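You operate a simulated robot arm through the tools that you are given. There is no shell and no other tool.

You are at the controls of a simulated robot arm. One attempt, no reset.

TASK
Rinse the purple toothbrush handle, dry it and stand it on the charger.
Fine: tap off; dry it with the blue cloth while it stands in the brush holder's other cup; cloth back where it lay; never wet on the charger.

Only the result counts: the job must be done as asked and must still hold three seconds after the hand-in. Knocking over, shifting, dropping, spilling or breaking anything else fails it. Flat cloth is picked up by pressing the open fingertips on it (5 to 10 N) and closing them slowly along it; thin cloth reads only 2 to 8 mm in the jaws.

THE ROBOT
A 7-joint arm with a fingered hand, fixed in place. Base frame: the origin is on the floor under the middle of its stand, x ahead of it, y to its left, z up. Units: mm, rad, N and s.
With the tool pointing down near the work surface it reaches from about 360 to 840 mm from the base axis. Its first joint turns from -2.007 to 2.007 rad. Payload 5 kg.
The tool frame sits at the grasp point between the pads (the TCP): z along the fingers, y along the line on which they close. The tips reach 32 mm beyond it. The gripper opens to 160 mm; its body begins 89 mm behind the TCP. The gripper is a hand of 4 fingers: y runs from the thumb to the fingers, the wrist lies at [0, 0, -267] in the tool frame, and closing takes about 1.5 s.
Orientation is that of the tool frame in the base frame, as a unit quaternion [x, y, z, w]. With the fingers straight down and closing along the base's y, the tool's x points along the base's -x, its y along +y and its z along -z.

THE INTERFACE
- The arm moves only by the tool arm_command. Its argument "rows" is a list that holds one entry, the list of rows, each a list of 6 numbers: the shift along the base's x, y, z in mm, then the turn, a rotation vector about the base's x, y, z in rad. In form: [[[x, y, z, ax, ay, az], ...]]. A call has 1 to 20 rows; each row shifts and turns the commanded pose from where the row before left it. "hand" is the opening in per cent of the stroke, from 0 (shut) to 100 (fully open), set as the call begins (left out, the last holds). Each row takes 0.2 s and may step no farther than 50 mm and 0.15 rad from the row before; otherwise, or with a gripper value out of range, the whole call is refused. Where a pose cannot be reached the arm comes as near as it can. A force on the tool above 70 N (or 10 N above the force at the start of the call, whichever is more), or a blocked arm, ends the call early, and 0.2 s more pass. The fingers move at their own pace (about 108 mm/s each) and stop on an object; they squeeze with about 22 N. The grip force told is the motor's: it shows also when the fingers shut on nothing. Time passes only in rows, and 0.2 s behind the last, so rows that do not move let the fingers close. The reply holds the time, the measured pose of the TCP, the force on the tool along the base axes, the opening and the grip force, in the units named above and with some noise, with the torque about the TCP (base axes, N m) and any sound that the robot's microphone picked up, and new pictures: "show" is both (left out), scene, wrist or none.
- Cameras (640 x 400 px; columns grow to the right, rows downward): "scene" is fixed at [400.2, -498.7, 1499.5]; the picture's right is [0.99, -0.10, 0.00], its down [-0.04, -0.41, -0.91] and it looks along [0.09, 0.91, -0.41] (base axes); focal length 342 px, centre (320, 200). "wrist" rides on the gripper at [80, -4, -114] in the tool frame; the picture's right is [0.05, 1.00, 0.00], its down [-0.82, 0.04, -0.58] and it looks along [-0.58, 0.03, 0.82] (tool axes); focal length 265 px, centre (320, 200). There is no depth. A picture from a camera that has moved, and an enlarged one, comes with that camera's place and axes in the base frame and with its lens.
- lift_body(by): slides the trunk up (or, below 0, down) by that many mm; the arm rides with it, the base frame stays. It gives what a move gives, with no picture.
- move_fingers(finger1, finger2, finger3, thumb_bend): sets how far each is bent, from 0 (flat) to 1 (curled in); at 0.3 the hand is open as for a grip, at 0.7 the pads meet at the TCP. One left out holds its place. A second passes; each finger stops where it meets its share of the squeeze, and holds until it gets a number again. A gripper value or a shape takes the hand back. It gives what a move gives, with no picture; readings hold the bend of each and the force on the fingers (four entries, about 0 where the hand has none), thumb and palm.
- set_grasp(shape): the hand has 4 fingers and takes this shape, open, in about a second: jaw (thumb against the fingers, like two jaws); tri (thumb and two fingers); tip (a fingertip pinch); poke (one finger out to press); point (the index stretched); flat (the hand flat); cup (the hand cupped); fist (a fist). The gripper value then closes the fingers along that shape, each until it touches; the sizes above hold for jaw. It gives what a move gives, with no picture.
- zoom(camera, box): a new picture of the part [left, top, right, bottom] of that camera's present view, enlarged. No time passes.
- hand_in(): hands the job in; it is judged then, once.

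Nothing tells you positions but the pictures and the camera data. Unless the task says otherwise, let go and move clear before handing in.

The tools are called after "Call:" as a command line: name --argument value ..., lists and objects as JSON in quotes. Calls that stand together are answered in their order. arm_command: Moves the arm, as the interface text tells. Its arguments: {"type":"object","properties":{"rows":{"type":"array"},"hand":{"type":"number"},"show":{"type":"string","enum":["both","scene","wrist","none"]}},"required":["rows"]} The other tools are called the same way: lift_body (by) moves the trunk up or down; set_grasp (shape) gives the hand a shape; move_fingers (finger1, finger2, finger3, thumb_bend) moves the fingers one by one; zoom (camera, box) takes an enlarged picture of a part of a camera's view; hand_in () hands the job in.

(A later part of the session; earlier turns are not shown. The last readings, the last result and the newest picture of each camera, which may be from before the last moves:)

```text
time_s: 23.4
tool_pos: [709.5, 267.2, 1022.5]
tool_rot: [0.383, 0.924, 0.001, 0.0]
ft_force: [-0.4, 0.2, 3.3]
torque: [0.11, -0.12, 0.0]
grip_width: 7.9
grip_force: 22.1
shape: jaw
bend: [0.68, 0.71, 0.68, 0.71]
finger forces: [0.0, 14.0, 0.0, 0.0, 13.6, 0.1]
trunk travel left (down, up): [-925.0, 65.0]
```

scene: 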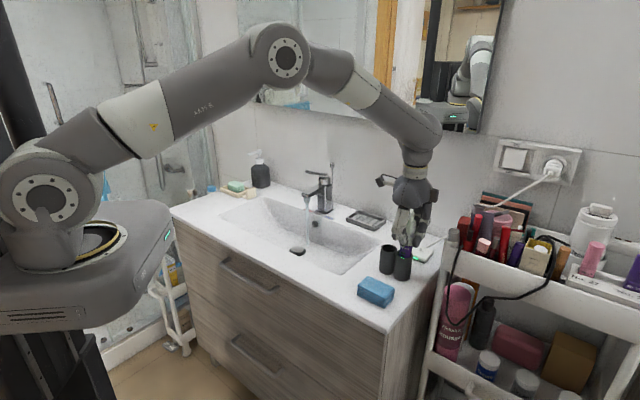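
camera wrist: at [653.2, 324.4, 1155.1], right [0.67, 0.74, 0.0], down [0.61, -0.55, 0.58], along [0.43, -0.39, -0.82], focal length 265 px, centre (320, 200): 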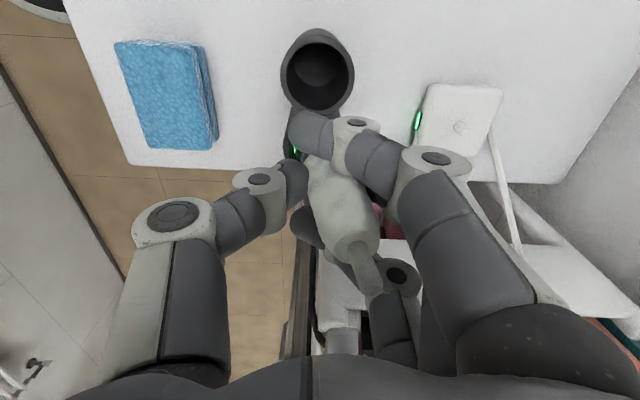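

Call:
arm_command --rows '[[[0, 0, 0, 0, 0, 0], [0, 0, 0, 0, 0, 0], [0, 0, 0, 0, 0, 0], [0, 0, 0, 0, 0, 0], [0, 0, 0, 0, 0, 0]]]' --hand 60 --show "both"

```text
time_s: 24.6
tool_pos: [709.6, 267.9, 1022.9]
tool_rot: [0.382, 0.924, 0.0, 0.0]
ft_force: [0.3, 0.0, 0.2]
torque: [-0.02, 0.03, 0.0]
grip_width: 95.9
grip_force: 0.2
shape: jaw
bend: [0.71, 0.71, 0.71, 0.69]
finger forces: [0.0, 0.0, 0.1, 0.0, 0.0, 0.0]
trunk travel left (down, up): [-925.0, 65.0]
camera wrist: at [650.5, 321.7, 1136.7], right [0.67, 0.74, 0.0], down [0.61, -0.55, 0.58], along [0.43, -0.39, -0.82], focal length 265 px, centre (320, 200)
```

scene: 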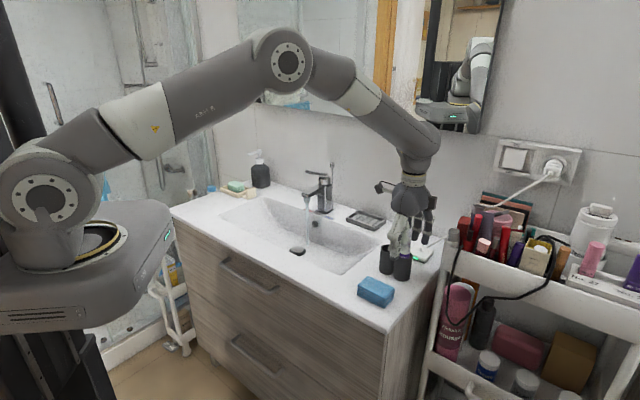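
wrist: 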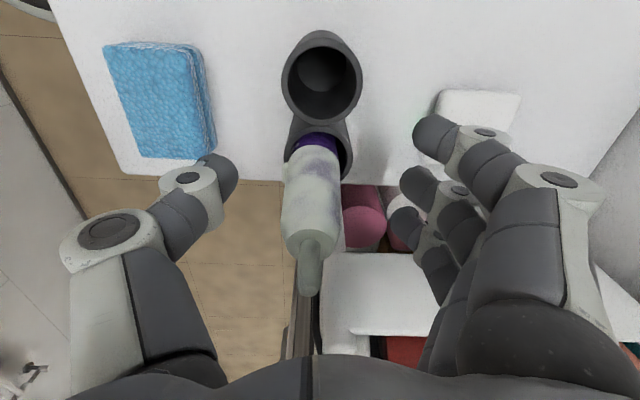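

The handle stands upright again in its cup. I'll rise, back off toward the robot and turn the hand so it points forward toward the wall for a side grasp. First comes the yaw.

Call:
arm_command --rows '[[[0, 0, 38, 0, 0, 0], [0, 0, 38, 0, 0, 0], [0, 0, 38, 0, 0, 0], [-10, -10, 10, 0, 0, -0.142], [-12, -12, 5, 0, 0, -0.143], [-12, -12, 0, 0, 0, -0.143], [-12, -12, 0, 0, 0, -0.143], [-12, -12, 0, 0, 0, -0.143], [-12, -12, 0, 0, 0, -0.143], [0, 0, 0, 0, 0, -0.143], [0, 0, 0, 0, 0, -0.143], [0, 0, 0, 0, 0, -0.143], [0, 0, 0, 0, 0, -0.143], [0, 0, 0, 0, 0, -0.142], [0, 0, 0, 0, 0, 0]]]' --show "both"

```text
time_s: 27.8
tool_pos: [639.3, 196.8, 1151.0]
tool_rot: [0.924, 0.382, 0.0, 0.0]
ft_force: [0.0, -0.5, -0.1]
torque: [0.0, -0.01, -0.02]
grip_width: 96.0
grip_force: 0.1
shape: jaw
bend: [0.71, 0.71, 0.71, 0.69]
finger forces: [0.1, 0.0, 0.1, 0.0, 0.0, 0.1]
trunk travel left (down, up): [-925.0, 65.0]
camera wrist: at [693.8, 257.2, 1265.8], right [0.74, -0.67, 0.0], down [-0.55, -0.61, 0.58], along [-0.39, -0.43, -0.82], focal length 265 px, centre (320, 200)
```

scene: 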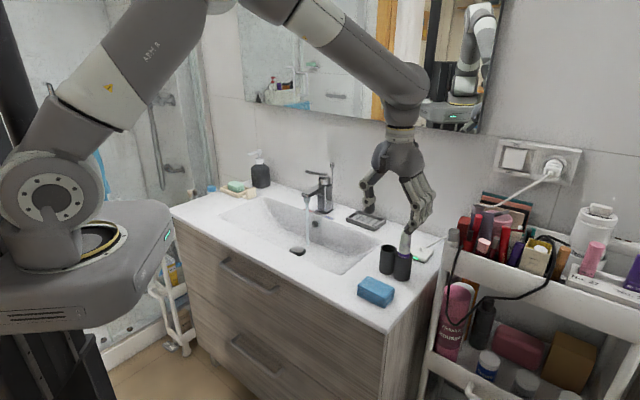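
wrist: 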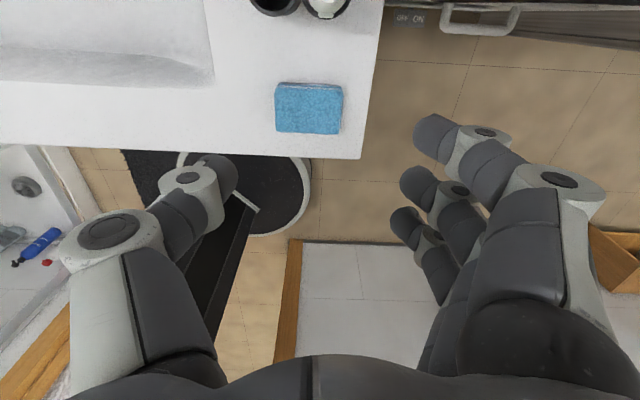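

The yaw reached exactly. Next I'll pitch the hand up to point toward the wall, 25° below horizontal.

Call:
arm_command --rows '[[[-2, -2, 0, 0.1, -0.1, 0], [-2, -2, 0, 0.1, -0.1, 0], [-2, -2, 0, 0.1, -0.1, 0], [-2, -2, 0, 0.1, -0.1, 0], [0, 0, 0, 0.1, -0.1, 0], [0, 0, 0, 0.1, -0.1, 0], [0, 0, 0, 0.101, -0.101, 0], [0, 0, 0, 0.101, -0.101, 0], [0, 0, 0, 0, 0, 0]]]' --show "both"

```text
time_s: 29.8
tool_pos: [631.0, 192.6, 1150.9]
tool_rot: [0.779, 0.324, 0.497, -0.205]
ft_force: [-0.2, 0.9, -0.6]
torque: [-0.06, 0.0, -0.1]
grip_width: 96.4
grip_force: 0.2
shape: jaw
bend: [0.71, 0.71, 0.71, 0.69]
finger forces: [0.0, 0.0, 0.0, 0.0, 0.0, 0.0]
trunk travel left (down, up): [-925.0, 65.0]
camera wrist: at [580.1, 147.9, 1272.9], right [0.72, -0.69, 0.05], down [-0.58, -0.65, -0.49], along [0.37, 0.33, -0.87], focal length 265 px, centre (320, 200)
```

scene: 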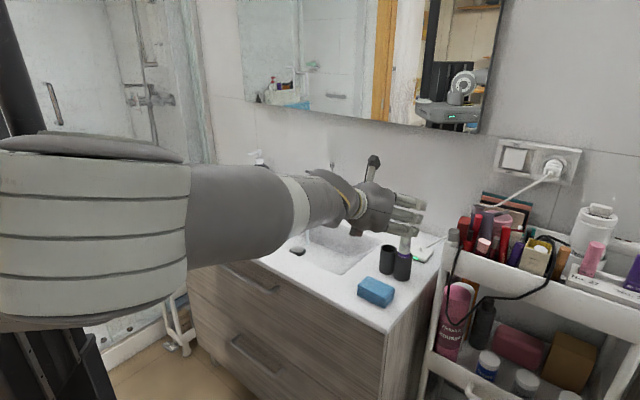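
wrist: 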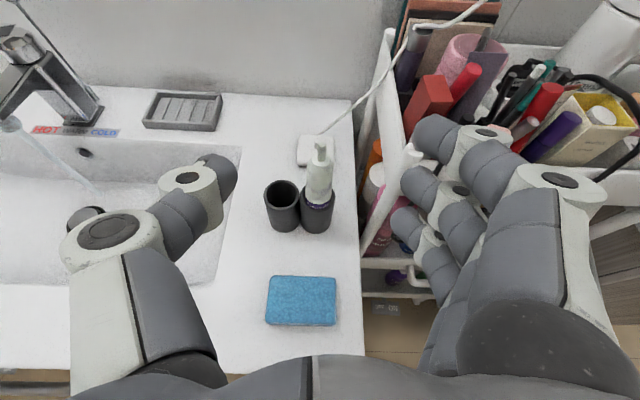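

The wrist camera now sees everything well. I'll zoom to re-localise the handle after the release.

Call:
zoom --camera "wrist" --box '[250, 120, 370, 250]'

Call:
zoom --camera "scene" --box '[360, 210, 450, 300]'

```text
3.08 times, centred on (310, 185) of wrist
camera zoom: at [580.1, 147.9, 1272.9], right [0.72, -0.69, 0.05], down [-0.58, -0.65, -0.49], along [0.37, 0.33, -0.87], focal length 817 px, centre (351, 246)
```

zoom: 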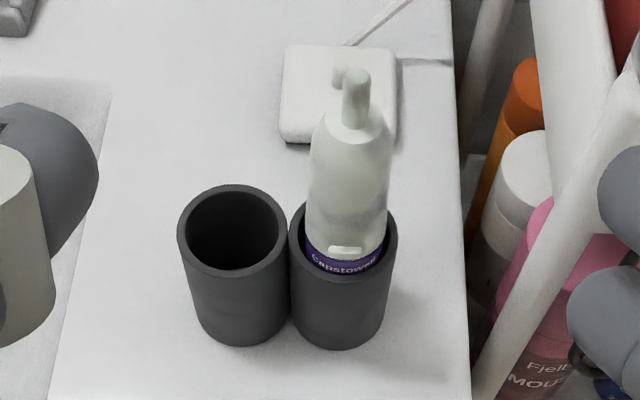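

```text
4.44 times, centred on (405, 255) of scene
camera zoom: at [400.2, -498.7, 1499.5], right [0.99, -0.1, 0.0], down [-0.04, -0.41, -0.91], along [0.09, 0.91, -0.41], focal length 1519 px, centre (-58, -44)
```

zoom: 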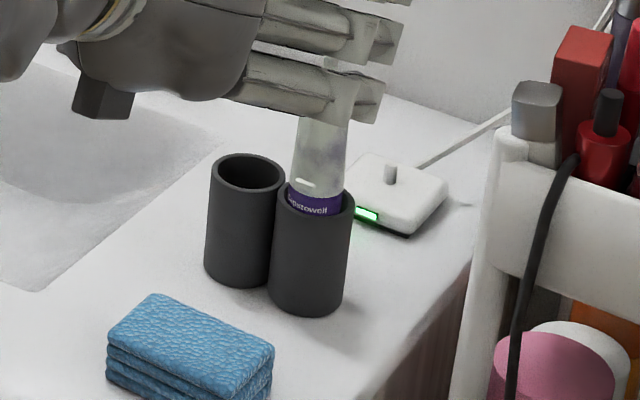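

The handle axis is at about (707.5,265), upright. I'll narrow the opening, lower to grasp height in front of the handle, then check before advancing.

Call:
arm_command --rows '[[[1, -1, -40, 0, 0, 0], [1, -1, -40, 0, 0, 0], [0, 0, -38, 0, 0, 0], [20, 20, 0, 0, 0, 0], [0, 0, 0, 0, 0, 0]]]' --hand 48 --show "both"

```text
time_s: 31.0
tool_pos: [654.0, 206.7, 1033.0]
tool_rot: [0.779, 0.323, 0.497, -0.206]
ft_force: [0.2, -0.1, -0.6]
torque: [-0.01, -0.02, 0.0]
grip_width: 77.5
grip_force: 0.0
shape: jaw
bend: [0.73, 0.73, 0.73, 0.7]
finger forces: [0.0, 0.0, 0.1, 0.0, 0.1, 0.0]
trunk travel left (down, up): [-925.0, 65.0]
camera wrist: at [601.9, 161.0, 1154.2], right [0.72, -0.69, 0.05], down [-0.58, -0.64, -0.5], along [0.37, 0.33, -0.87], focal length 265 px, centre (320, 200)
```

scene: 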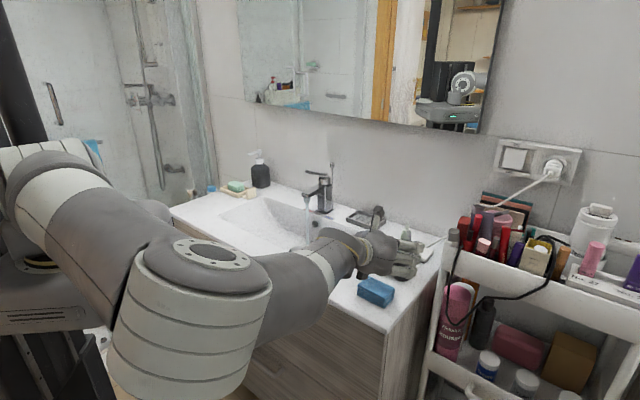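
wrist: 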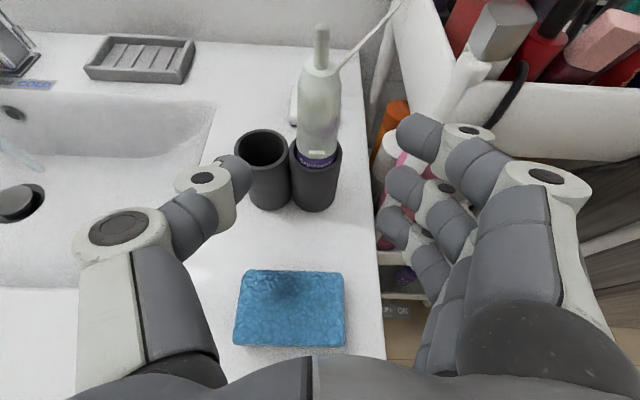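

The handle is centred between thumb and fingers. I'll advance onto it.

Call:
arm_command --rows '[[[18, 19, 0, 0, 0, 0], [18, 19, 0, 0, 0, 0], [17.5, 19.5, 0, 0, 0, 0], [0, 0, 0, 0, 0, 0]]]' --show "both"

```text
time_s: 32.0
tool_pos: [708.6, 264.6, 1032.9]
tool_rot: [0.779, 0.323, 0.496, -0.206]
ft_force: [-0.2, -0.2, -1.0]
torque: [0.0, 0.01, 0.01]
grip_width: 77.5
grip_force: 0.0
shape: jaw
bend: [0.73, 0.73, 0.73, 0.7]
finger forces: [0.1, 0.1, 0.0, 0.0, 0.1, 0.1]
trunk travel left (down, up): [-925.0, 65.0]
camera wrist: at [655.9, 219.5, 1154.9], right [0.72, -0.69, 0.05], down [-0.58, -0.64, -0.5], along [0.37, 0.33, -0.87], focal length 265 px, centre (320, 200)
```

scene: 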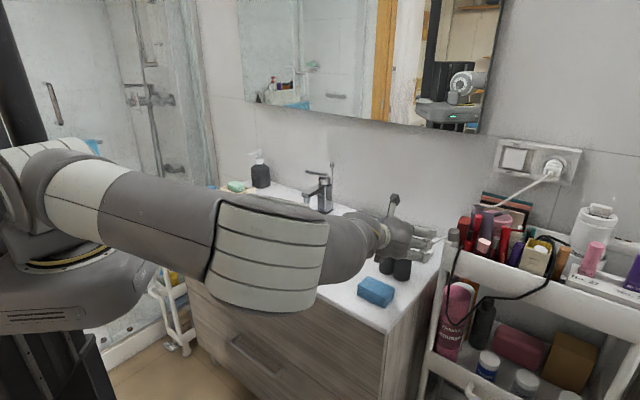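
wrist: 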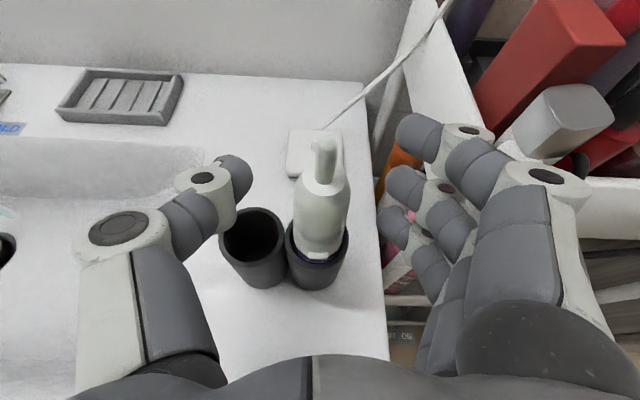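

Call:
arm_command --rows '[[[0, 0, 0, 0, 0, 0], [0, 0, 0, 0, 0, 0], [0, 0, 0, 0, 0, 0], [0, 0, 0, 0, 0, 0], [0, 0, 0, 0, 0, 0]]]' --hand 0 --show "both"

```text
time_s: 33.2
tool_pos: [707.8, 264.8, 1033.0]
tool_rot: [0.779, 0.323, 0.496, -0.206]
ft_force: [1.1, 0.2, 0.5]
torque: [-0.01, -0.07, 0.03]
grip_width: 0.9
grip_force: 21.9
shape: jaw
bend: [0.68, 0.64, 0.72, 0.72]
finger forces: [0.0, 0.0, 3.4, 0.0, 1.2, 0.1]
trunk travel left (down, up): [-925.0, 65.0]
camera wrist: at [655.9, 220.2, 1154.6], right [0.72, -0.69, 0.05], down [-0.58, -0.64, -0.49], along [0.37, 0.33, -0.87], focal length 265 px, centre (320, 200)
```

scene: 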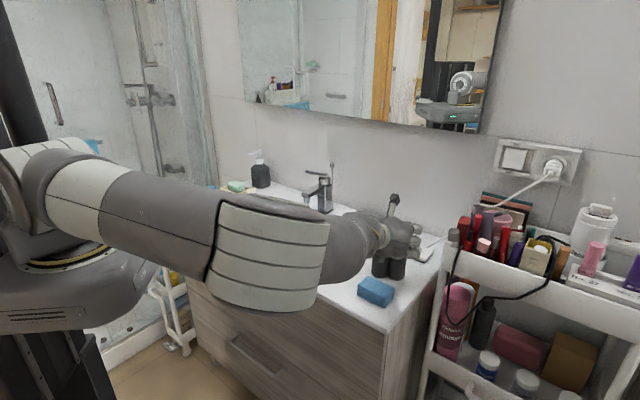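
wrist: 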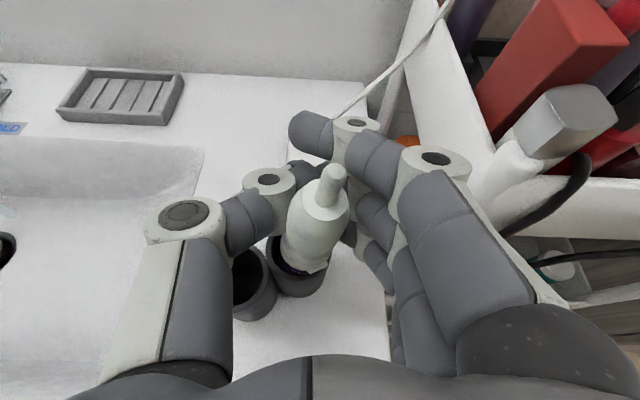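

Call:
zoom --camera "wrist" --box '[200, 100, 400, 320]'

Call:
zoom --camera "scene" --box '[360, 190, 460, 310]'

```text
1.82 times, centred on (300, 210) of wrist
camera zoom: at [655.9, 220.2, 1154.6], right [0.72, -0.69, 0.05], down [-0.58, -0.64, -0.49], along [0.37, 0.33, -0.87], focal length 483 px, centre (356, 182)
```

zoom: 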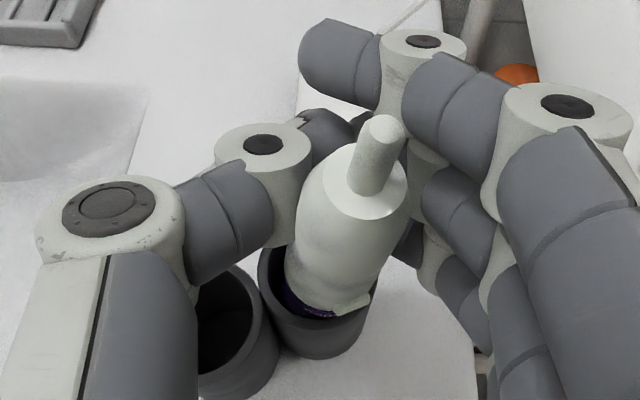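

```text
3.33 times, centred on (410, 250) of scene
camera zoom: at [400.2, -498.7, 1499.5], right [0.99, -0.1, 0.0], down [-0.04, -0.41, -0.91], along [0.09, 0.91, -0.41], focal length 1139 px, centre (20, 33)
```

zoom: 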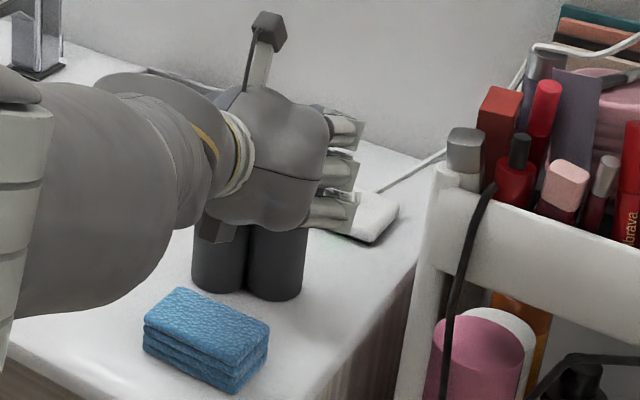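

The fingertips closed beyond the handle and dragged it, along with the holder, slightly toward me. I'll open the hand again right away and check how far the holder moved.

Call:
arm_command --rows '[[[0, 0, 0, 0, 0, 0], [0, 0, 0, 0, 0, 0], [0, 0, 0, 0, 0, 0], [0, 0, 0, 0, 0, 0]]]' --hand 52 --show "both"

Call:
zoom --camera "wrist" --box '[200, 100, 400, 320]'

```text
time_s: 34.2
tool_pos: [707.4, 265.7, 1032.5]
tool_rot: [0.779, 0.322, 0.497, -0.205]
ft_force: [0.3, -0.2, -0.1]
torque: [0.0, 0.03, 0.0]
grip_width: 82.4
grip_force: 0.0
shape: jaw
bend: [0.72, 0.72, 0.72, 0.7]
finger forces: [0.0, 0.1, 0.0, 0.0, 0.0, 0.0]
trunk travel left (down, up): [-925.0, 65.0]
camera wrist: at [655.9, 220.0, 1154.7], right [0.72, -0.69, 0.05], down [-0.58, -0.64, -0.49], along [0.37, 0.33, -0.87], focal length 265 px, centre (320, 200)
```

scene: 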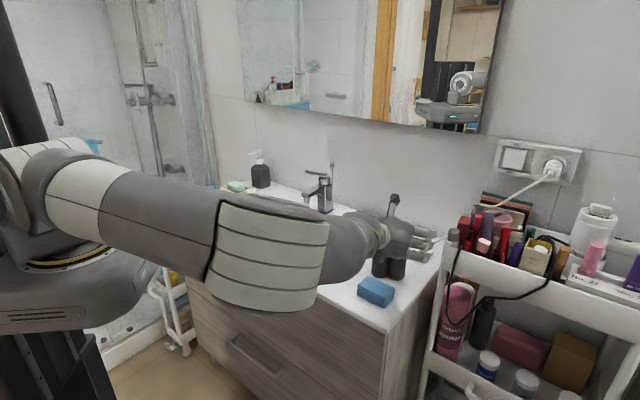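
wrist: 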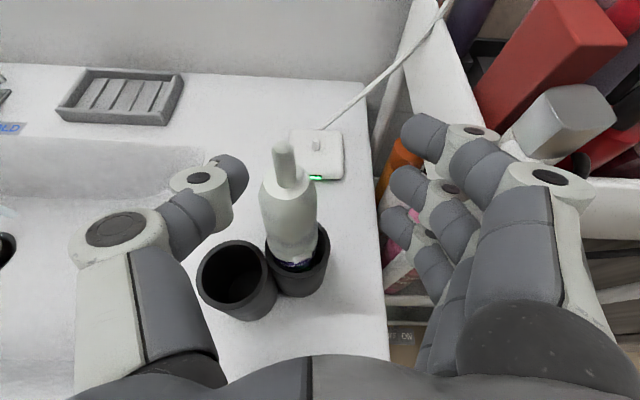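

```text
1.82 times, centred on (300, 210) of wrist
camera zoom: at [655.9, 220.0, 1154.7], right [0.72, -0.69, 0.05], down [-0.58, -0.64, -0.49], along [0.37, 0.33, -0.87], focal length 483 px, centre (356, 182)
```

zoom: 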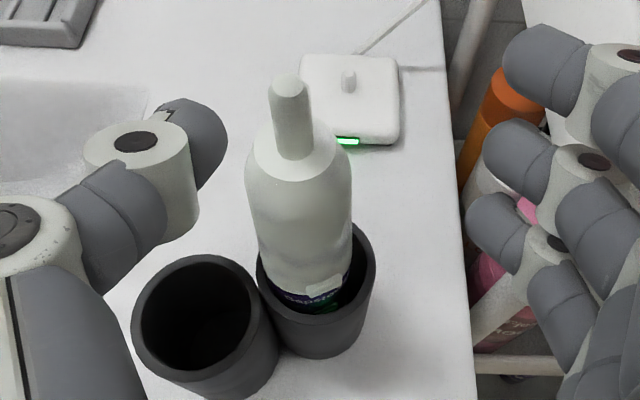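

The holder has turned about 20° and moved about 20 mm, so I'll set it back in place later when it is empty. The fingertips actually meet about 25 mm ahead of the TCP, so I'll back off, level the hand and grasp with the tips.

Call:
arm_command --rows '[[[-25, -25, 0, 0, 0, 0], [-25, -25, 0, 0, 0, 0], [-25, -25, 0, 0, 0, 0], [0, 0, 0, 0.0823, -0.0823, 0], [0, 0, 0, 0.0823, -0.0823, 0], [0, 0, 0, 0.0823, -0.0823, 0], [0, 0, 0, 0, 0, 0]]]' --hand 55 --show "both"

```text
time_s: 35.8
tool_pos: [642.8, 169.8, 1038.7]
tool_rot: [0.678, 0.314, 0.625, -0.225]
ft_force: [1.1, 0.5, 0.6]
torque: [0.0, 0.03, -0.01]
grip_width: 87.7
grip_force: 0.1
shape: jaw
bend: [0.72, 0.72, 0.72, 0.7]
finger forces: [0.0, 0.0, 0.1, 0.0, 0.0, 0.0]
trunk travel left (down, up): [-925.0, 65.0]
camera wrist: at [561.2, 104.7, 1133.8], right [0.71, -0.69, 0.14], down [-0.4, -0.55, -0.74], along [0.59, 0.47, -0.66], focal length 265 px, centre (320, 200)
```

scene: 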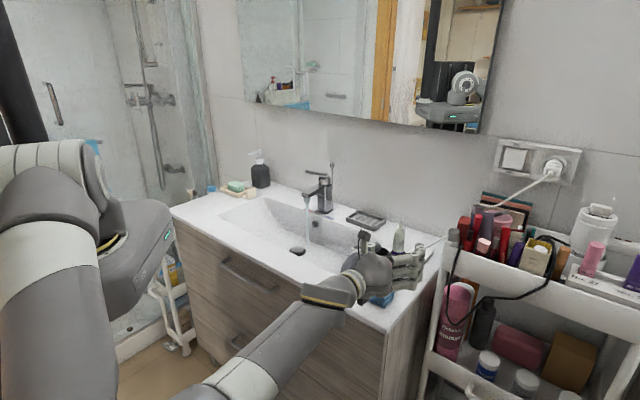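
wrist: 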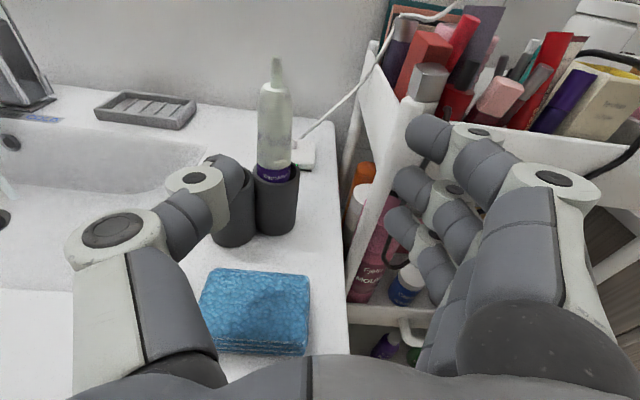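

The arm seems to still be settling, with the elbow swinging low. I'll hold and re-read.

Call:
arm_command --rows '[[[0, 0, 0, 0, 0, 0], [0, 0, 0, 0, 0, 0], [0, 0, 0, 0, 0, 0]]]' --show "both"

```text
time_s: 36.8
tool_pos: [644.8, 163.9, 1038.1]
tool_rot: [0.681, 0.312, 0.624, -0.222]
ft_force: [-0.5, 0.0, 0.1]
torque: [0.0, 0.01, 0.0]
grip_width: 87.7
grip_force: 0.1
shape: jaw
bend: [0.72, 0.72, 0.72, 0.7]
finger forces: [0.0, 0.1, 0.0, 0.1, 0.0, 0.0]
trunk travel left (down, up): [-925.0, 65.0]
stopped in row 3: the arm was blocked; the commanded pose is now the measured one
camera wrist: at [561.7, 99.2, 1132.4], right [0.7, -0.7, 0.14], down [-0.4, -0.55, -0.73], along [0.59, 0.46, -0.67], focal length 265 px, centre (320, 200)
```

scene: 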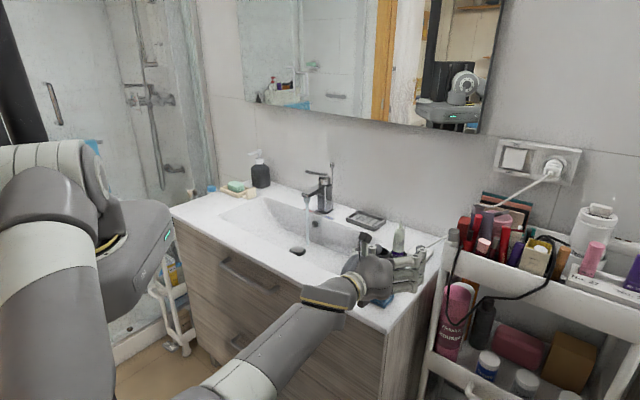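
wrist: 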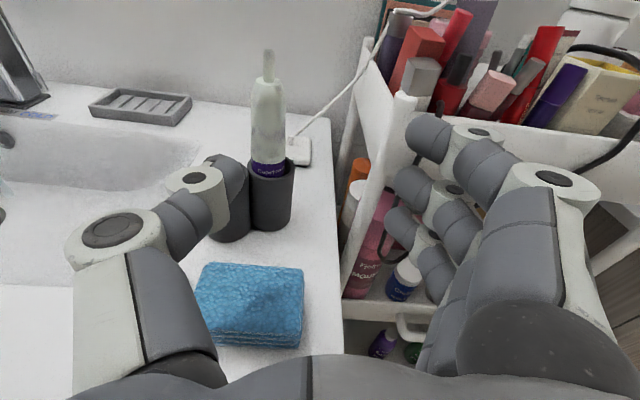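

The low elbow ran into something, most likely the cabinet front. I'll back out upward, reversing the pitch to restore the elbow-up posture.

Call:
arm_command --rows '[[[-5, -5, 25, -0.05, 0.05, 0], [-5, -5, 30, -0.08, 0.08, 0], [0, 0, 30, -0.08, 0.08, 0], [0, 0, 30, -0.08, 0.08, 0], [0, 0, 20, -0.08, 0.08, 0], [0, 0, 0, 0, 0, 0]]]' --hand 60 --show "both"

```text
time_s: 38.2
tool_pos: [632.1, 153.7, 1172.4]
tool_rot: [0.813, 0.372, 0.421, -0.15]
ft_force: [0.2, -0.6, -0.2]
torque: [0.03, 0.01, 0.0]
grip_width: 95.6
grip_force: 0.1
shape: jaw
bend: [0.71, 0.71, 0.71, 0.69]
finger forces: [0.0, 0.0, 0.1, 0.0, 0.1, 0.0]
trunk travel left (down, up): [-925.0, 65.0]
camera wrist: at [593.8, 131.7, 1306.0], right [0.75, -0.65, 0.11], down [-0.6, -0.74, -0.3], along [0.28, 0.16, -0.95], focal length 265 px, centre (320, 200)
```

scene: 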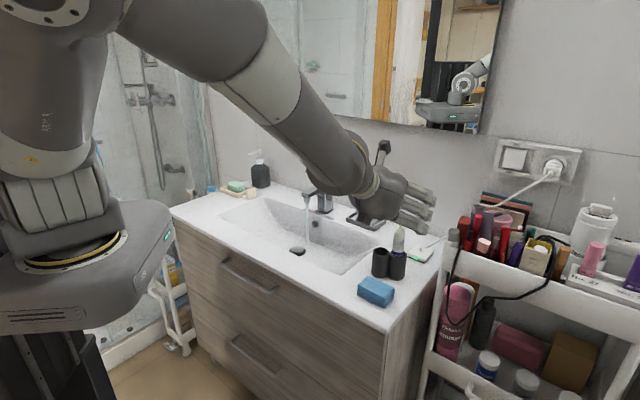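
wrist: 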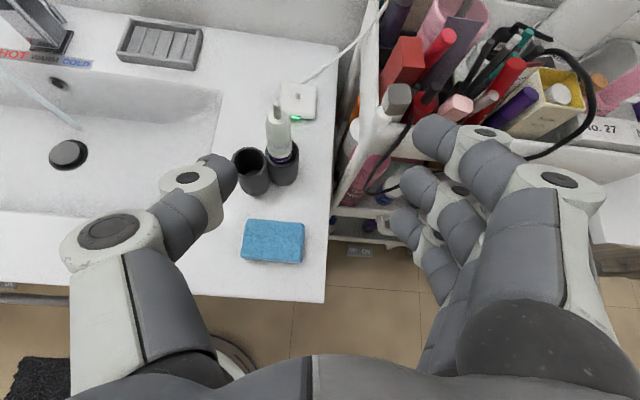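

Elbow-up posture is restored. I'll try the three-point grasp shape here in free space to see how those fingertips meet.

Call:
set_grasp --shape "tri"

Call:
zoom --camera "wrist" --box '[0, 0, 640, 400]'

Call:
arm_command --rows '[[[0, 0, 0, 0, 0, 0], [0, 0, 0, 0, 0, 0], [0, 0, 0, 0, 0, 0], [0, 0, 0, 0, 0, 0], [0, 0, 0, 0, 0, 0]]]' --hand 18 --show "wrist"

```text
time_s: 39.1
tool_pos: [632.7, 153.8, 1173.0]
tool_rot: [0.813, 0.373, 0.422, -0.15]
ft_force: [-0.3, 0.4, 0.0]
torque: [0.01, 0.01, 0.01]
grip_width: 159.8
grip_force: 0.0
shape: tri
bend: [0.3, 0.3, 0.01, 0.3]
finger forces: [0.0, 0.0, 0.1, 0.0, 0.1, 0.0]
trunk travel left (down, up): [-925.0, 65.0]
```

```text
1.00 times, centred on (320, 200) of wrist (not enlarged: the box is as wide or as high as the picture)
camera zoom: at [593.5, 132.5, 1306.0], right [0.75, -0.65, 0.11], down [-0.6, -0.74, -0.3], along [0.28, 0.16, -0.95], focal length 265 px, centre (320, 200)
```

zoom: 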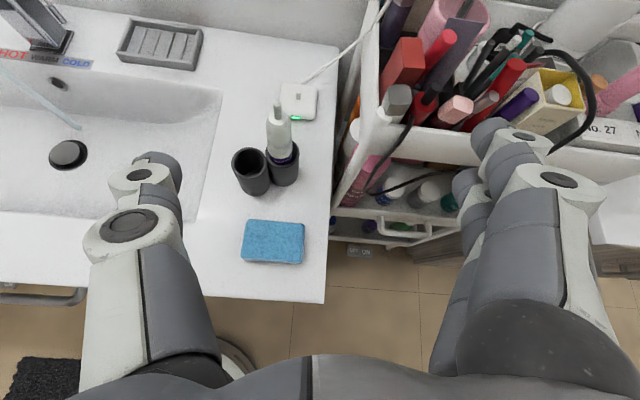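

```text
time_s: 40.3
tool_pos: [632.4, 154.0, 1172.8]
tool_rot: [0.812, 0.373, 0.422, -0.15]
ft_force: [0.5, 0.6, 0.4]
torque: [0.0, -0.05, 0.02]
grip_width: 29.5
grip_force: 0.0
shape: tri
bend: [0.73, 0.73, 0.01, 0.7]
finger forces: [0.0, 0.1, 0.1, 0.0, 0.0, 0.1]
trunk travel left (down, up): [-925.0, 65.0]
camera wrist: at [593.4, 132.7, 1306.1], right [0.75, -0.65, 0.11], down [-0.6, -0.74, -0.3], along [0.28, 0.16, -0.95], focal length 265 px, centre (320, 200)
```

wrist: 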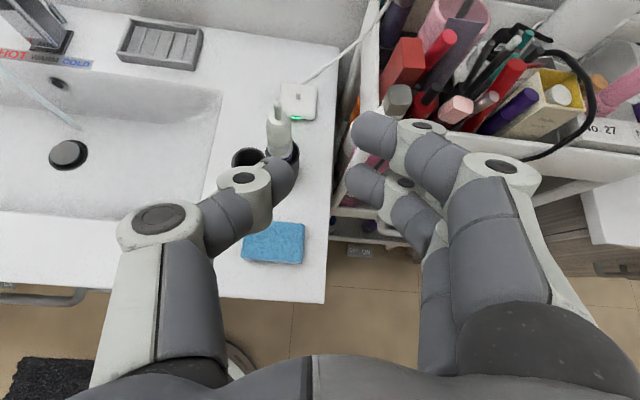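

Call:
set_grasp --shape "tip"

Call:
arm_command --rows '[[[0, 0, 0, 0, 0, 0], [0, 0, 0, 0, 0, 0], [0, 0, 0, 0, 0, 0], [0, 0, 0, 0, 0, 0], [0, 0, 0, 0, 0, 0]]]' --hand 18 --show "both"

```text
time_s: 41.2
tool_pos: [632.4, 153.8, 1173.3]
tool_rot: [0.813, 0.373, 0.422, -0.149]
ft_force: [0.0, 0.3, 0.2]
torque: [-0.01, -0.03, -0.01]
grip_width: 160.0
grip_force: 0.1
shape: tip
bend: [0.01, 0.3, 0.01, 0.3]
finger forces: [0.1, 0.0, 0.0, 0.1, 0.0, 0.1]
trunk travel left (down, up): [-925.0, 65.0]
```

```text
time_s: 42.4
tool_pos: [632.7, 154.8, 1173.0]
tool_rot: [0.813, 0.373, 0.422, -0.149]
ft_force: [0.2, -0.9, -0.4]
torque: [-0.03, -0.02, -0.01]
grip_width: 29.6
grip_force: 0.0
shape: tip
bend: [0.01, 0.73, 0.01, 0.7]
finger forces: [0.0, 0.1, 0.0, 0.0, 0.0, 0.0]
trunk travel left (down, up): [-925.0, 65.0]
camera wrist: at [593.4, 132.7, 1306.1], right [0.75, -0.65, 0.11], down [-0.6, -0.74, -0.3], along [0.28, 0.16, -0.95], focal length 265 px, centre (320, 200)
```

scene: 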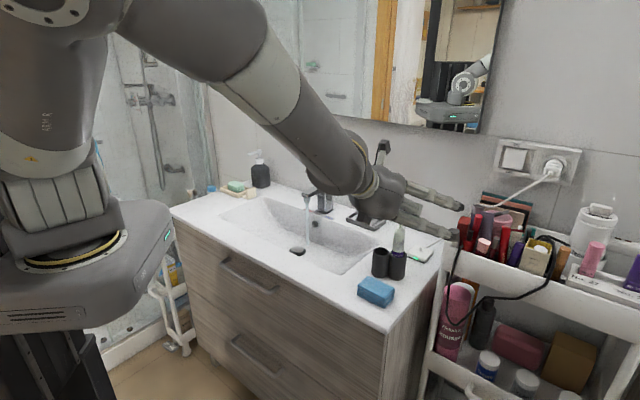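
wrist: 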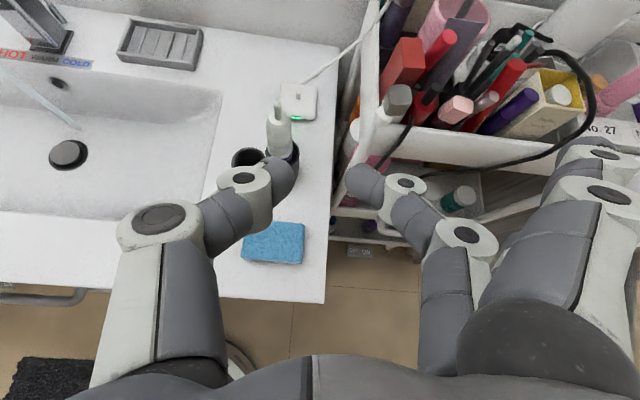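

The "tip" and "tri" shapes stick loose fingers out toward the trolley, so I'll use jaw with a level hand. Lowering the trunk should let the arm hold that pose elbow-up without touching the cabinet.

Call:
set_grasp --shape "jaw"

Call:
lift_body --by -120

Call:
arm_command --rows '[[[0, 0, 40, 0, 0, 0], [0, 0, 40, 0, 0, 0], [0, 0, 40, 0, 0, 0], [0, 0, 0, 0, 0, 0]]]' --hand 60 --show "none"

Call:
lift_body --by -130

Call:
arm_command --rows '[[[0, 0, 0, 0, 0, 0]]]' --show "both"

```text
time_s: 43.3
tool_pos: [630.8, 154.2, 1174.5]
tool_rot: [0.813, 0.372, 0.422, -0.149]
ft_force: [1.1, 0.5, -0.2]
torque: [-0.01, -0.05, 0.01]
grip_width: 159.9
grip_force: 0.0
shape: jaw
bend: [0.3, 0.3, 0.3, 0.3]
finger forces: [0.0, 0.0, 0.0, 0.0, 0.0, 0.0]
trunk travel left (down, up): [-925.0, 65.0]
```

```text
time_s: 44.8
tool_pos: [632.6, 153.3, 1053.6]
tool_rot: [0.813, 0.373, 0.422, -0.149]
ft_force: [0.2, -0.1, 0.7]
torque: [-0.01, 0.0, 0.01]
grip_width: 160.1
grip_force: 0.0
shape: jaw
bend: [0.3, 0.3, 0.3, 0.3]
finger forces: [0.1, 0.0, 0.0, 0.0, 0.0, 0.0]
trunk travel left (down, up): [-805.0, 185.0]
```

```text
time_s: 45.8
tool_pos: [632.4, 154.2, 1174.9]
tool_rot: [0.813, 0.373, 0.422, -0.15]
ft_force: [-0.6, 0.3, -0.5]
torque: [-0.02, -0.01, 0.03]
grip_width: 96.7
grip_force: 0.2
shape: jaw
bend: [0.71, 0.71, 0.71, 0.69]
finger forces: [0.0, 0.0, 0.1, 0.1, 0.0, 0.0]
trunk travel left (down, up): [-805.0, 185.0]
```

```text
time_s: 47.4
tool_pos: [631.7, 154.8, 1044.1]
tool_rot: [0.812, 0.373, 0.422, -0.15]
ft_force: [0.1, -1.0, 0.2]
torque: [-0.03, 0.0, -0.03]
grip_width: 96.4
grip_force: 0.2
shape: jaw
bend: [0.71, 0.71, 0.71, 0.69]
finger forces: [0.1, 0.1, 0.0, 0.0, 0.1, 0.1]
trunk travel left (down, up): [-675.0, 315.0]
```

```text
time_s: 47.8
tool_pos: [633.7, 154.3, 1042.6]
tool_rot: [0.813, 0.373, 0.422, -0.149]
ft_force: [0.2, 0.6, 1.1]
torque: [0.02, 0.01, -0.04]
grip_width: 96.5
grip_force: 0.1
shape: jaw
bend: [0.71, 0.71, 0.71, 0.69]
finger forces: [0.0, 0.0, 0.0, 0.0, 0.0, 0.0]
trunk travel left (down, up): [-675.0, 315.0]
camera wrist: at [593.5, 132.1, 1176.6], right [0.75, -0.65, 0.11], down [-0.6, -0.74, -0.3], along [0.28, 0.16, -0.95], focal length 265 px, centre (320, 200)
```

scene: 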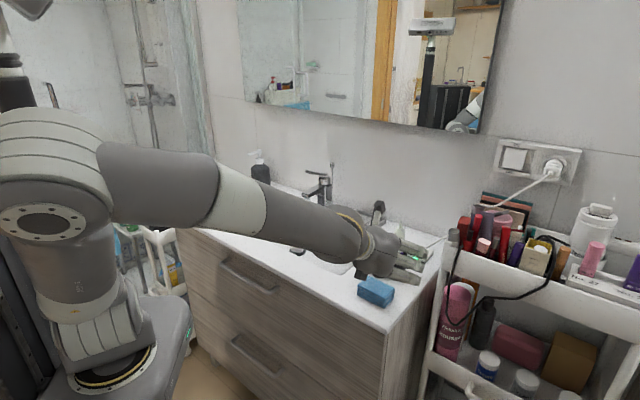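
wrist: 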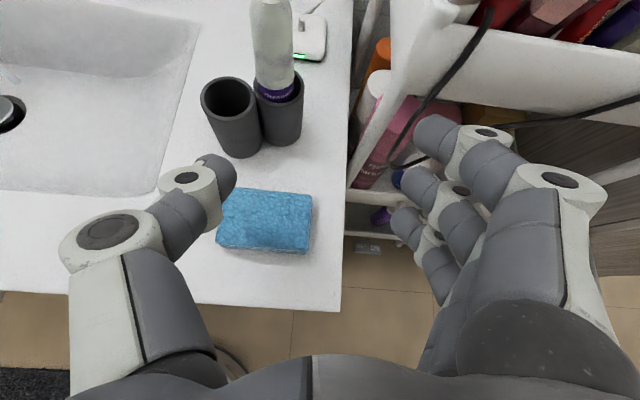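

The posture is now elbow-up and comfortable. I'll level the hand to about 5° and line it up in front of the handle.

Call:
arm_command --rows '[[[-1, 12.6, 0, 0.1127, -0.0839, -0.0043], [-1, 12.6, 0, 0.1127, -0.0839, -0.0043], [-1, 12.6, 0, 0.1127, -0.0839, -0.0043], [-1, 12.6, 0, 0.1127, -0.0839, -0.0043], [0, 0, 0, 0, 0, 0], [0, 0, 0, 0, 0, 0]]]' --show "both"

```text
time_s: 49.2
tool_pos: [627.5, 203.5, 1043.9]
tool_rot: [0.68, 0.283, 0.624, -0.259]
ft_force: [-0.2, 0.0, 0.3]
torque: [-0.01, 0.01, 0.04]
grip_width: 96.6
grip_force: 0.0
shape: jaw
bend: [0.71, 0.71, 0.71, 0.69]
finger forces: [0.0, 0.1, 0.0, 0.1, 0.1, 0.0]
trunk travel left (down, up): [-675.0, 315.0]
camera wrist: at [550.0, 132.1, 1134.6], right [0.71, -0.7, 0.05], down [-0.43, -0.49, -0.76], along [0.56, 0.52, -0.64], focal length 265 px, centre (320, 200)
```

scene: 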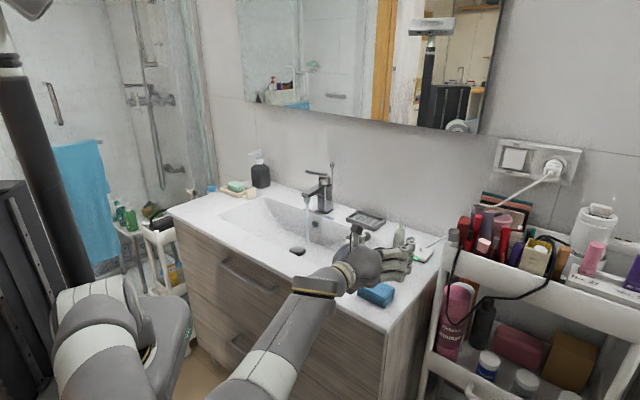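
wrist: 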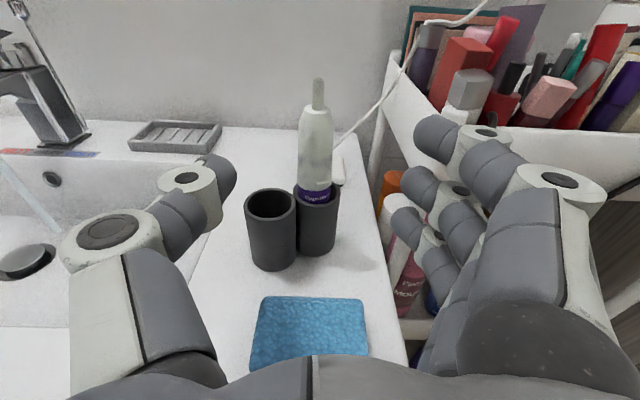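

Call:
zoom --camera "wrist" --box '[230, 60, 390, 280]'

Call:
zoom --camera "scene" --box '[340, 210, 440, 330]'

```text
1.82 times, centred on (310, 170) of wrist
camera zoom: at [550.0, 132.1, 1134.6], right [0.71, -0.7, 0.05], down [-0.43, -0.49, -0.76], along [0.56, 0.52, -0.64], focal length 483 px, centre (338, 254)
```

zoom: 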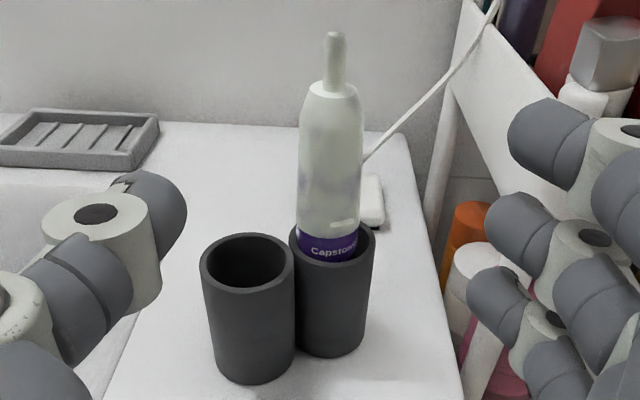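

```text
3.33 times, centred on (390, 270) of scene
camera zoom: at [400.2, -498.7, 1499.5], right [0.99, -0.1, 0.0], down [-0.04, -0.41, -0.91], along [0.09, 0.91, -0.41], focal length 1139 px, centre (87, -33)
```

zoom: 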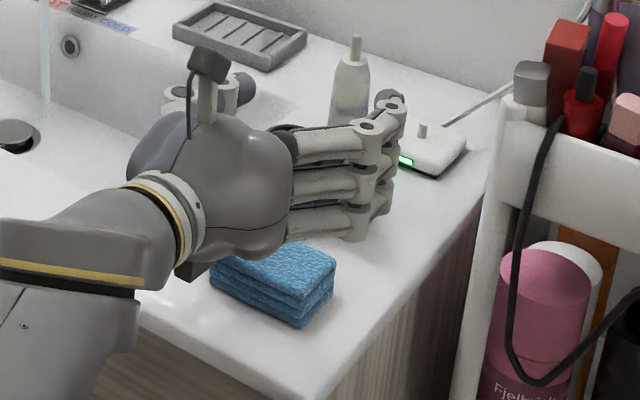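

The handle axis is at about (691,272), upright, with the body shoulder at z≈1058. I'll advance so the fingertips (about 22 mm ahead of the TCP) straddle the handle at z≈1030.

Call:
arm_command --rows '[[[16, 17.5, -4, 0, 0, 0], [16, 17.5, -4, 0, 0, 0], [16, 18, -4, 0, 0, 0], [0, 0, 0, 0, 0, 0]]]' --show "both"

Call:
zoom --camera "wrist" --box '[200, 60, 440, 280]'

```text
time_s: 50.2
tool_pos: [677.4, 258.9, 1030.6]
tool_rot: [0.681, 0.282, 0.625, -0.259]
ft_force: [1.0, 0.1, -0.4]
torque: [0.02, 0.0, -0.03]
grip_width: 96.8
grip_force: 0.0
shape: jaw
bend: [0.71, 0.71, 0.71, 0.69]
finger forces: [0.1, 0.0, 0.0, 0.0, 0.0, 0.0]
trunk travel left (down, up): [-675.0, 315.0]
camera wrist: at [599.0, 186.2, 1122.4], right [0.71, -0.7, 0.05], down [-0.43, -0.49, -0.76], along [0.56, 0.52, -0.64], focal length 265 px, centre (320, 200)
```

scene: 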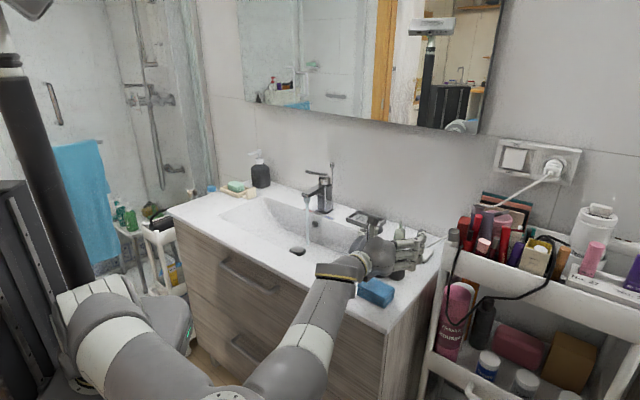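
wrist: 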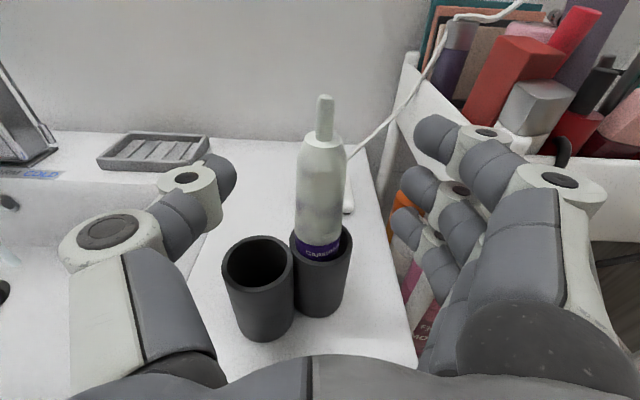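

```text
1.82 times, centred on (320, 170) of wrist
camera zoom: at [599.0, 186.2, 1122.4], right [0.71, -0.7, 0.05], down [-0.43, -0.49, -0.76], along [0.56, 0.52, -0.64], focal length 483 px, centre (320, 254)
```

zoom: 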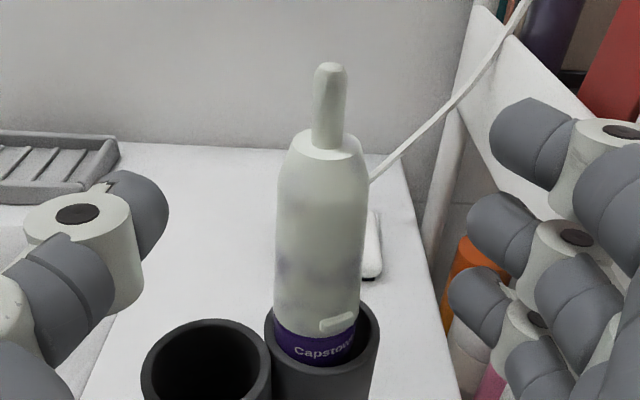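

Alignment is good: the handle is 20 mm ahead of the TCP and centred. I'll close partway and check.

Call:
arm_command --rows '[[[0, 0, 0, 0, 0, 0], [0, 0, 0, 0, 0, 0], [0, 0, 0, 0, 0, 0]]]' --hand 24 --show "wrist"

```text
time_s: 51.0
tool_pos: [676.4, 258.0, 1032.6]
tool_rot: [0.681, 0.282, 0.624, -0.259]
ft_force: [-0.4, -0.7, 1.1]
torque: [0.01, 0.01, 0.01]
grip_width: 39.0
grip_force: 0.0
shape: jaw
bend: [0.73, 0.73, 0.73, 0.7]
finger forces: [0.1, 0.1, 0.0, 0.0, 0.1, 0.0]
trunk travel left (down, up): [-675.0, 315.0]
camera wrist: at [598.6, 186.1, 1122.6], right [0.71, -0.7, 0.05], down [-0.43, -0.49, -0.76], along [0.56, 0.52, -0.64], focal length 265 px, centre (320, 200)
```

wrist: 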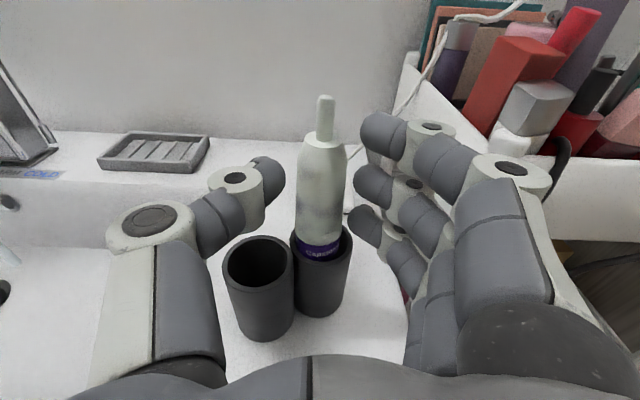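

Call:
arm_command --rows '[[[0, 0, 0, 0, 0, 0], [0, 0, 0, 0, 0, 0], [0, 0, 0, 0, 0, 0]]]' --hand 10 --show "wrist"

Call:
zoom --camera "wrist" --box '[200, 60, 440, 280]'

```text
time_s: 51.8
tool_pos: [676.0, 257.0, 1031.2]
tool_rot: [0.68, 0.282, 0.625, -0.259]
ft_force: [1.6, -0.8, 0.8]
torque: [-0.06, -0.06, -0.02]
grip_width: 18.6
grip_force: 22.3
shape: jaw
bend: [0.72, 0.72, 0.72, 0.7]
finger forces: [5.8, 6.3, 6.9, 0.0, 18.3, 0.0]
trunk travel left (down, up): [-675.0, 315.0]
camera wrist: at [598.7, 185.8, 1122.7], right [0.71, -0.7, 0.05], down [-0.43, -0.49, -0.76], along [0.56, 0.52, -0.64], focal length 265 px, centre (320, 200)
```

wrist: 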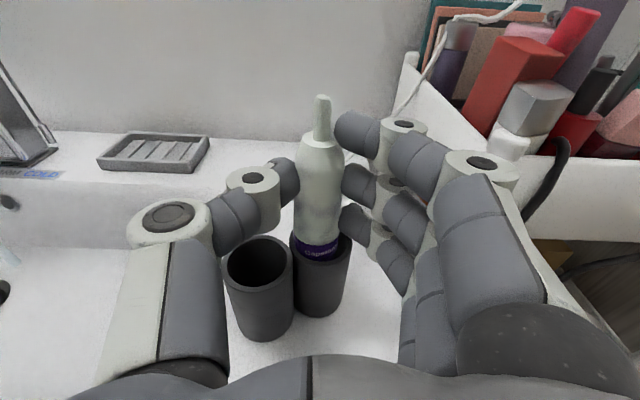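

```text
1.82 times, centred on (320, 170) of wrist
camera zoom: at [598.7, 185.8, 1122.7], right [0.71, -0.7, 0.05], down [-0.43, -0.49, -0.76], along [0.56, 0.52, -0.64], focal length 483 px, centre (320, 254)
```

zoom: 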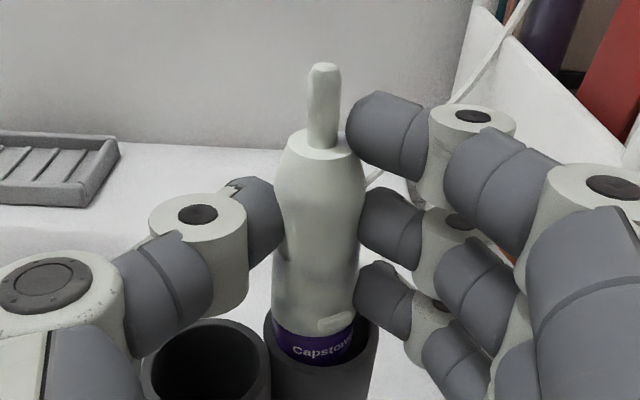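

All three fingers and the thumb hold the handle evenly, and the holder didn't move. I'll lift it slowly out of the cup.

Call:
arm_command --rows '[[[0, 0, 4, 0, 0, 0], [0, 0, 8, 0, 0, 0], [0, 0, 12, 0, 0, 0]]]' --hand 4 --show "wrist"

```text
time_s: 52.6
tool_pos: [676.9, 257.4, 1055.2]
tool_rot: [0.681, 0.283, 0.624, -0.26]
ft_force: [-0.3, -0.5, -1.6]
torque: [-0.05, 0.01, -0.02]
grip_width: 19.2
grip_force: 21.9
shape: jaw
bend: [0.71, 0.72, 0.72, 0.7]
finger forces: [5.5, 6.3, 6.7, 0.0, 19.0, 0.0]
trunk travel left (down, up): [-675.0, 315.0]
camera wrist: at [598.6, 185.4, 1146.1], right [0.71, -0.7, 0.05], down [-0.43, -0.49, -0.76], along [0.56, 0.52, -0.64], focal length 265 px, centre (320, 200)
```

wrist: 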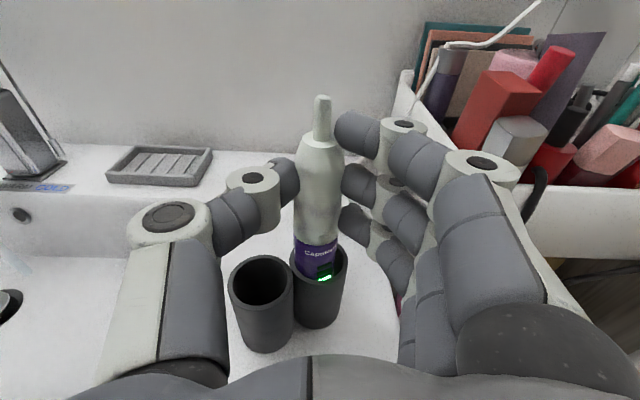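

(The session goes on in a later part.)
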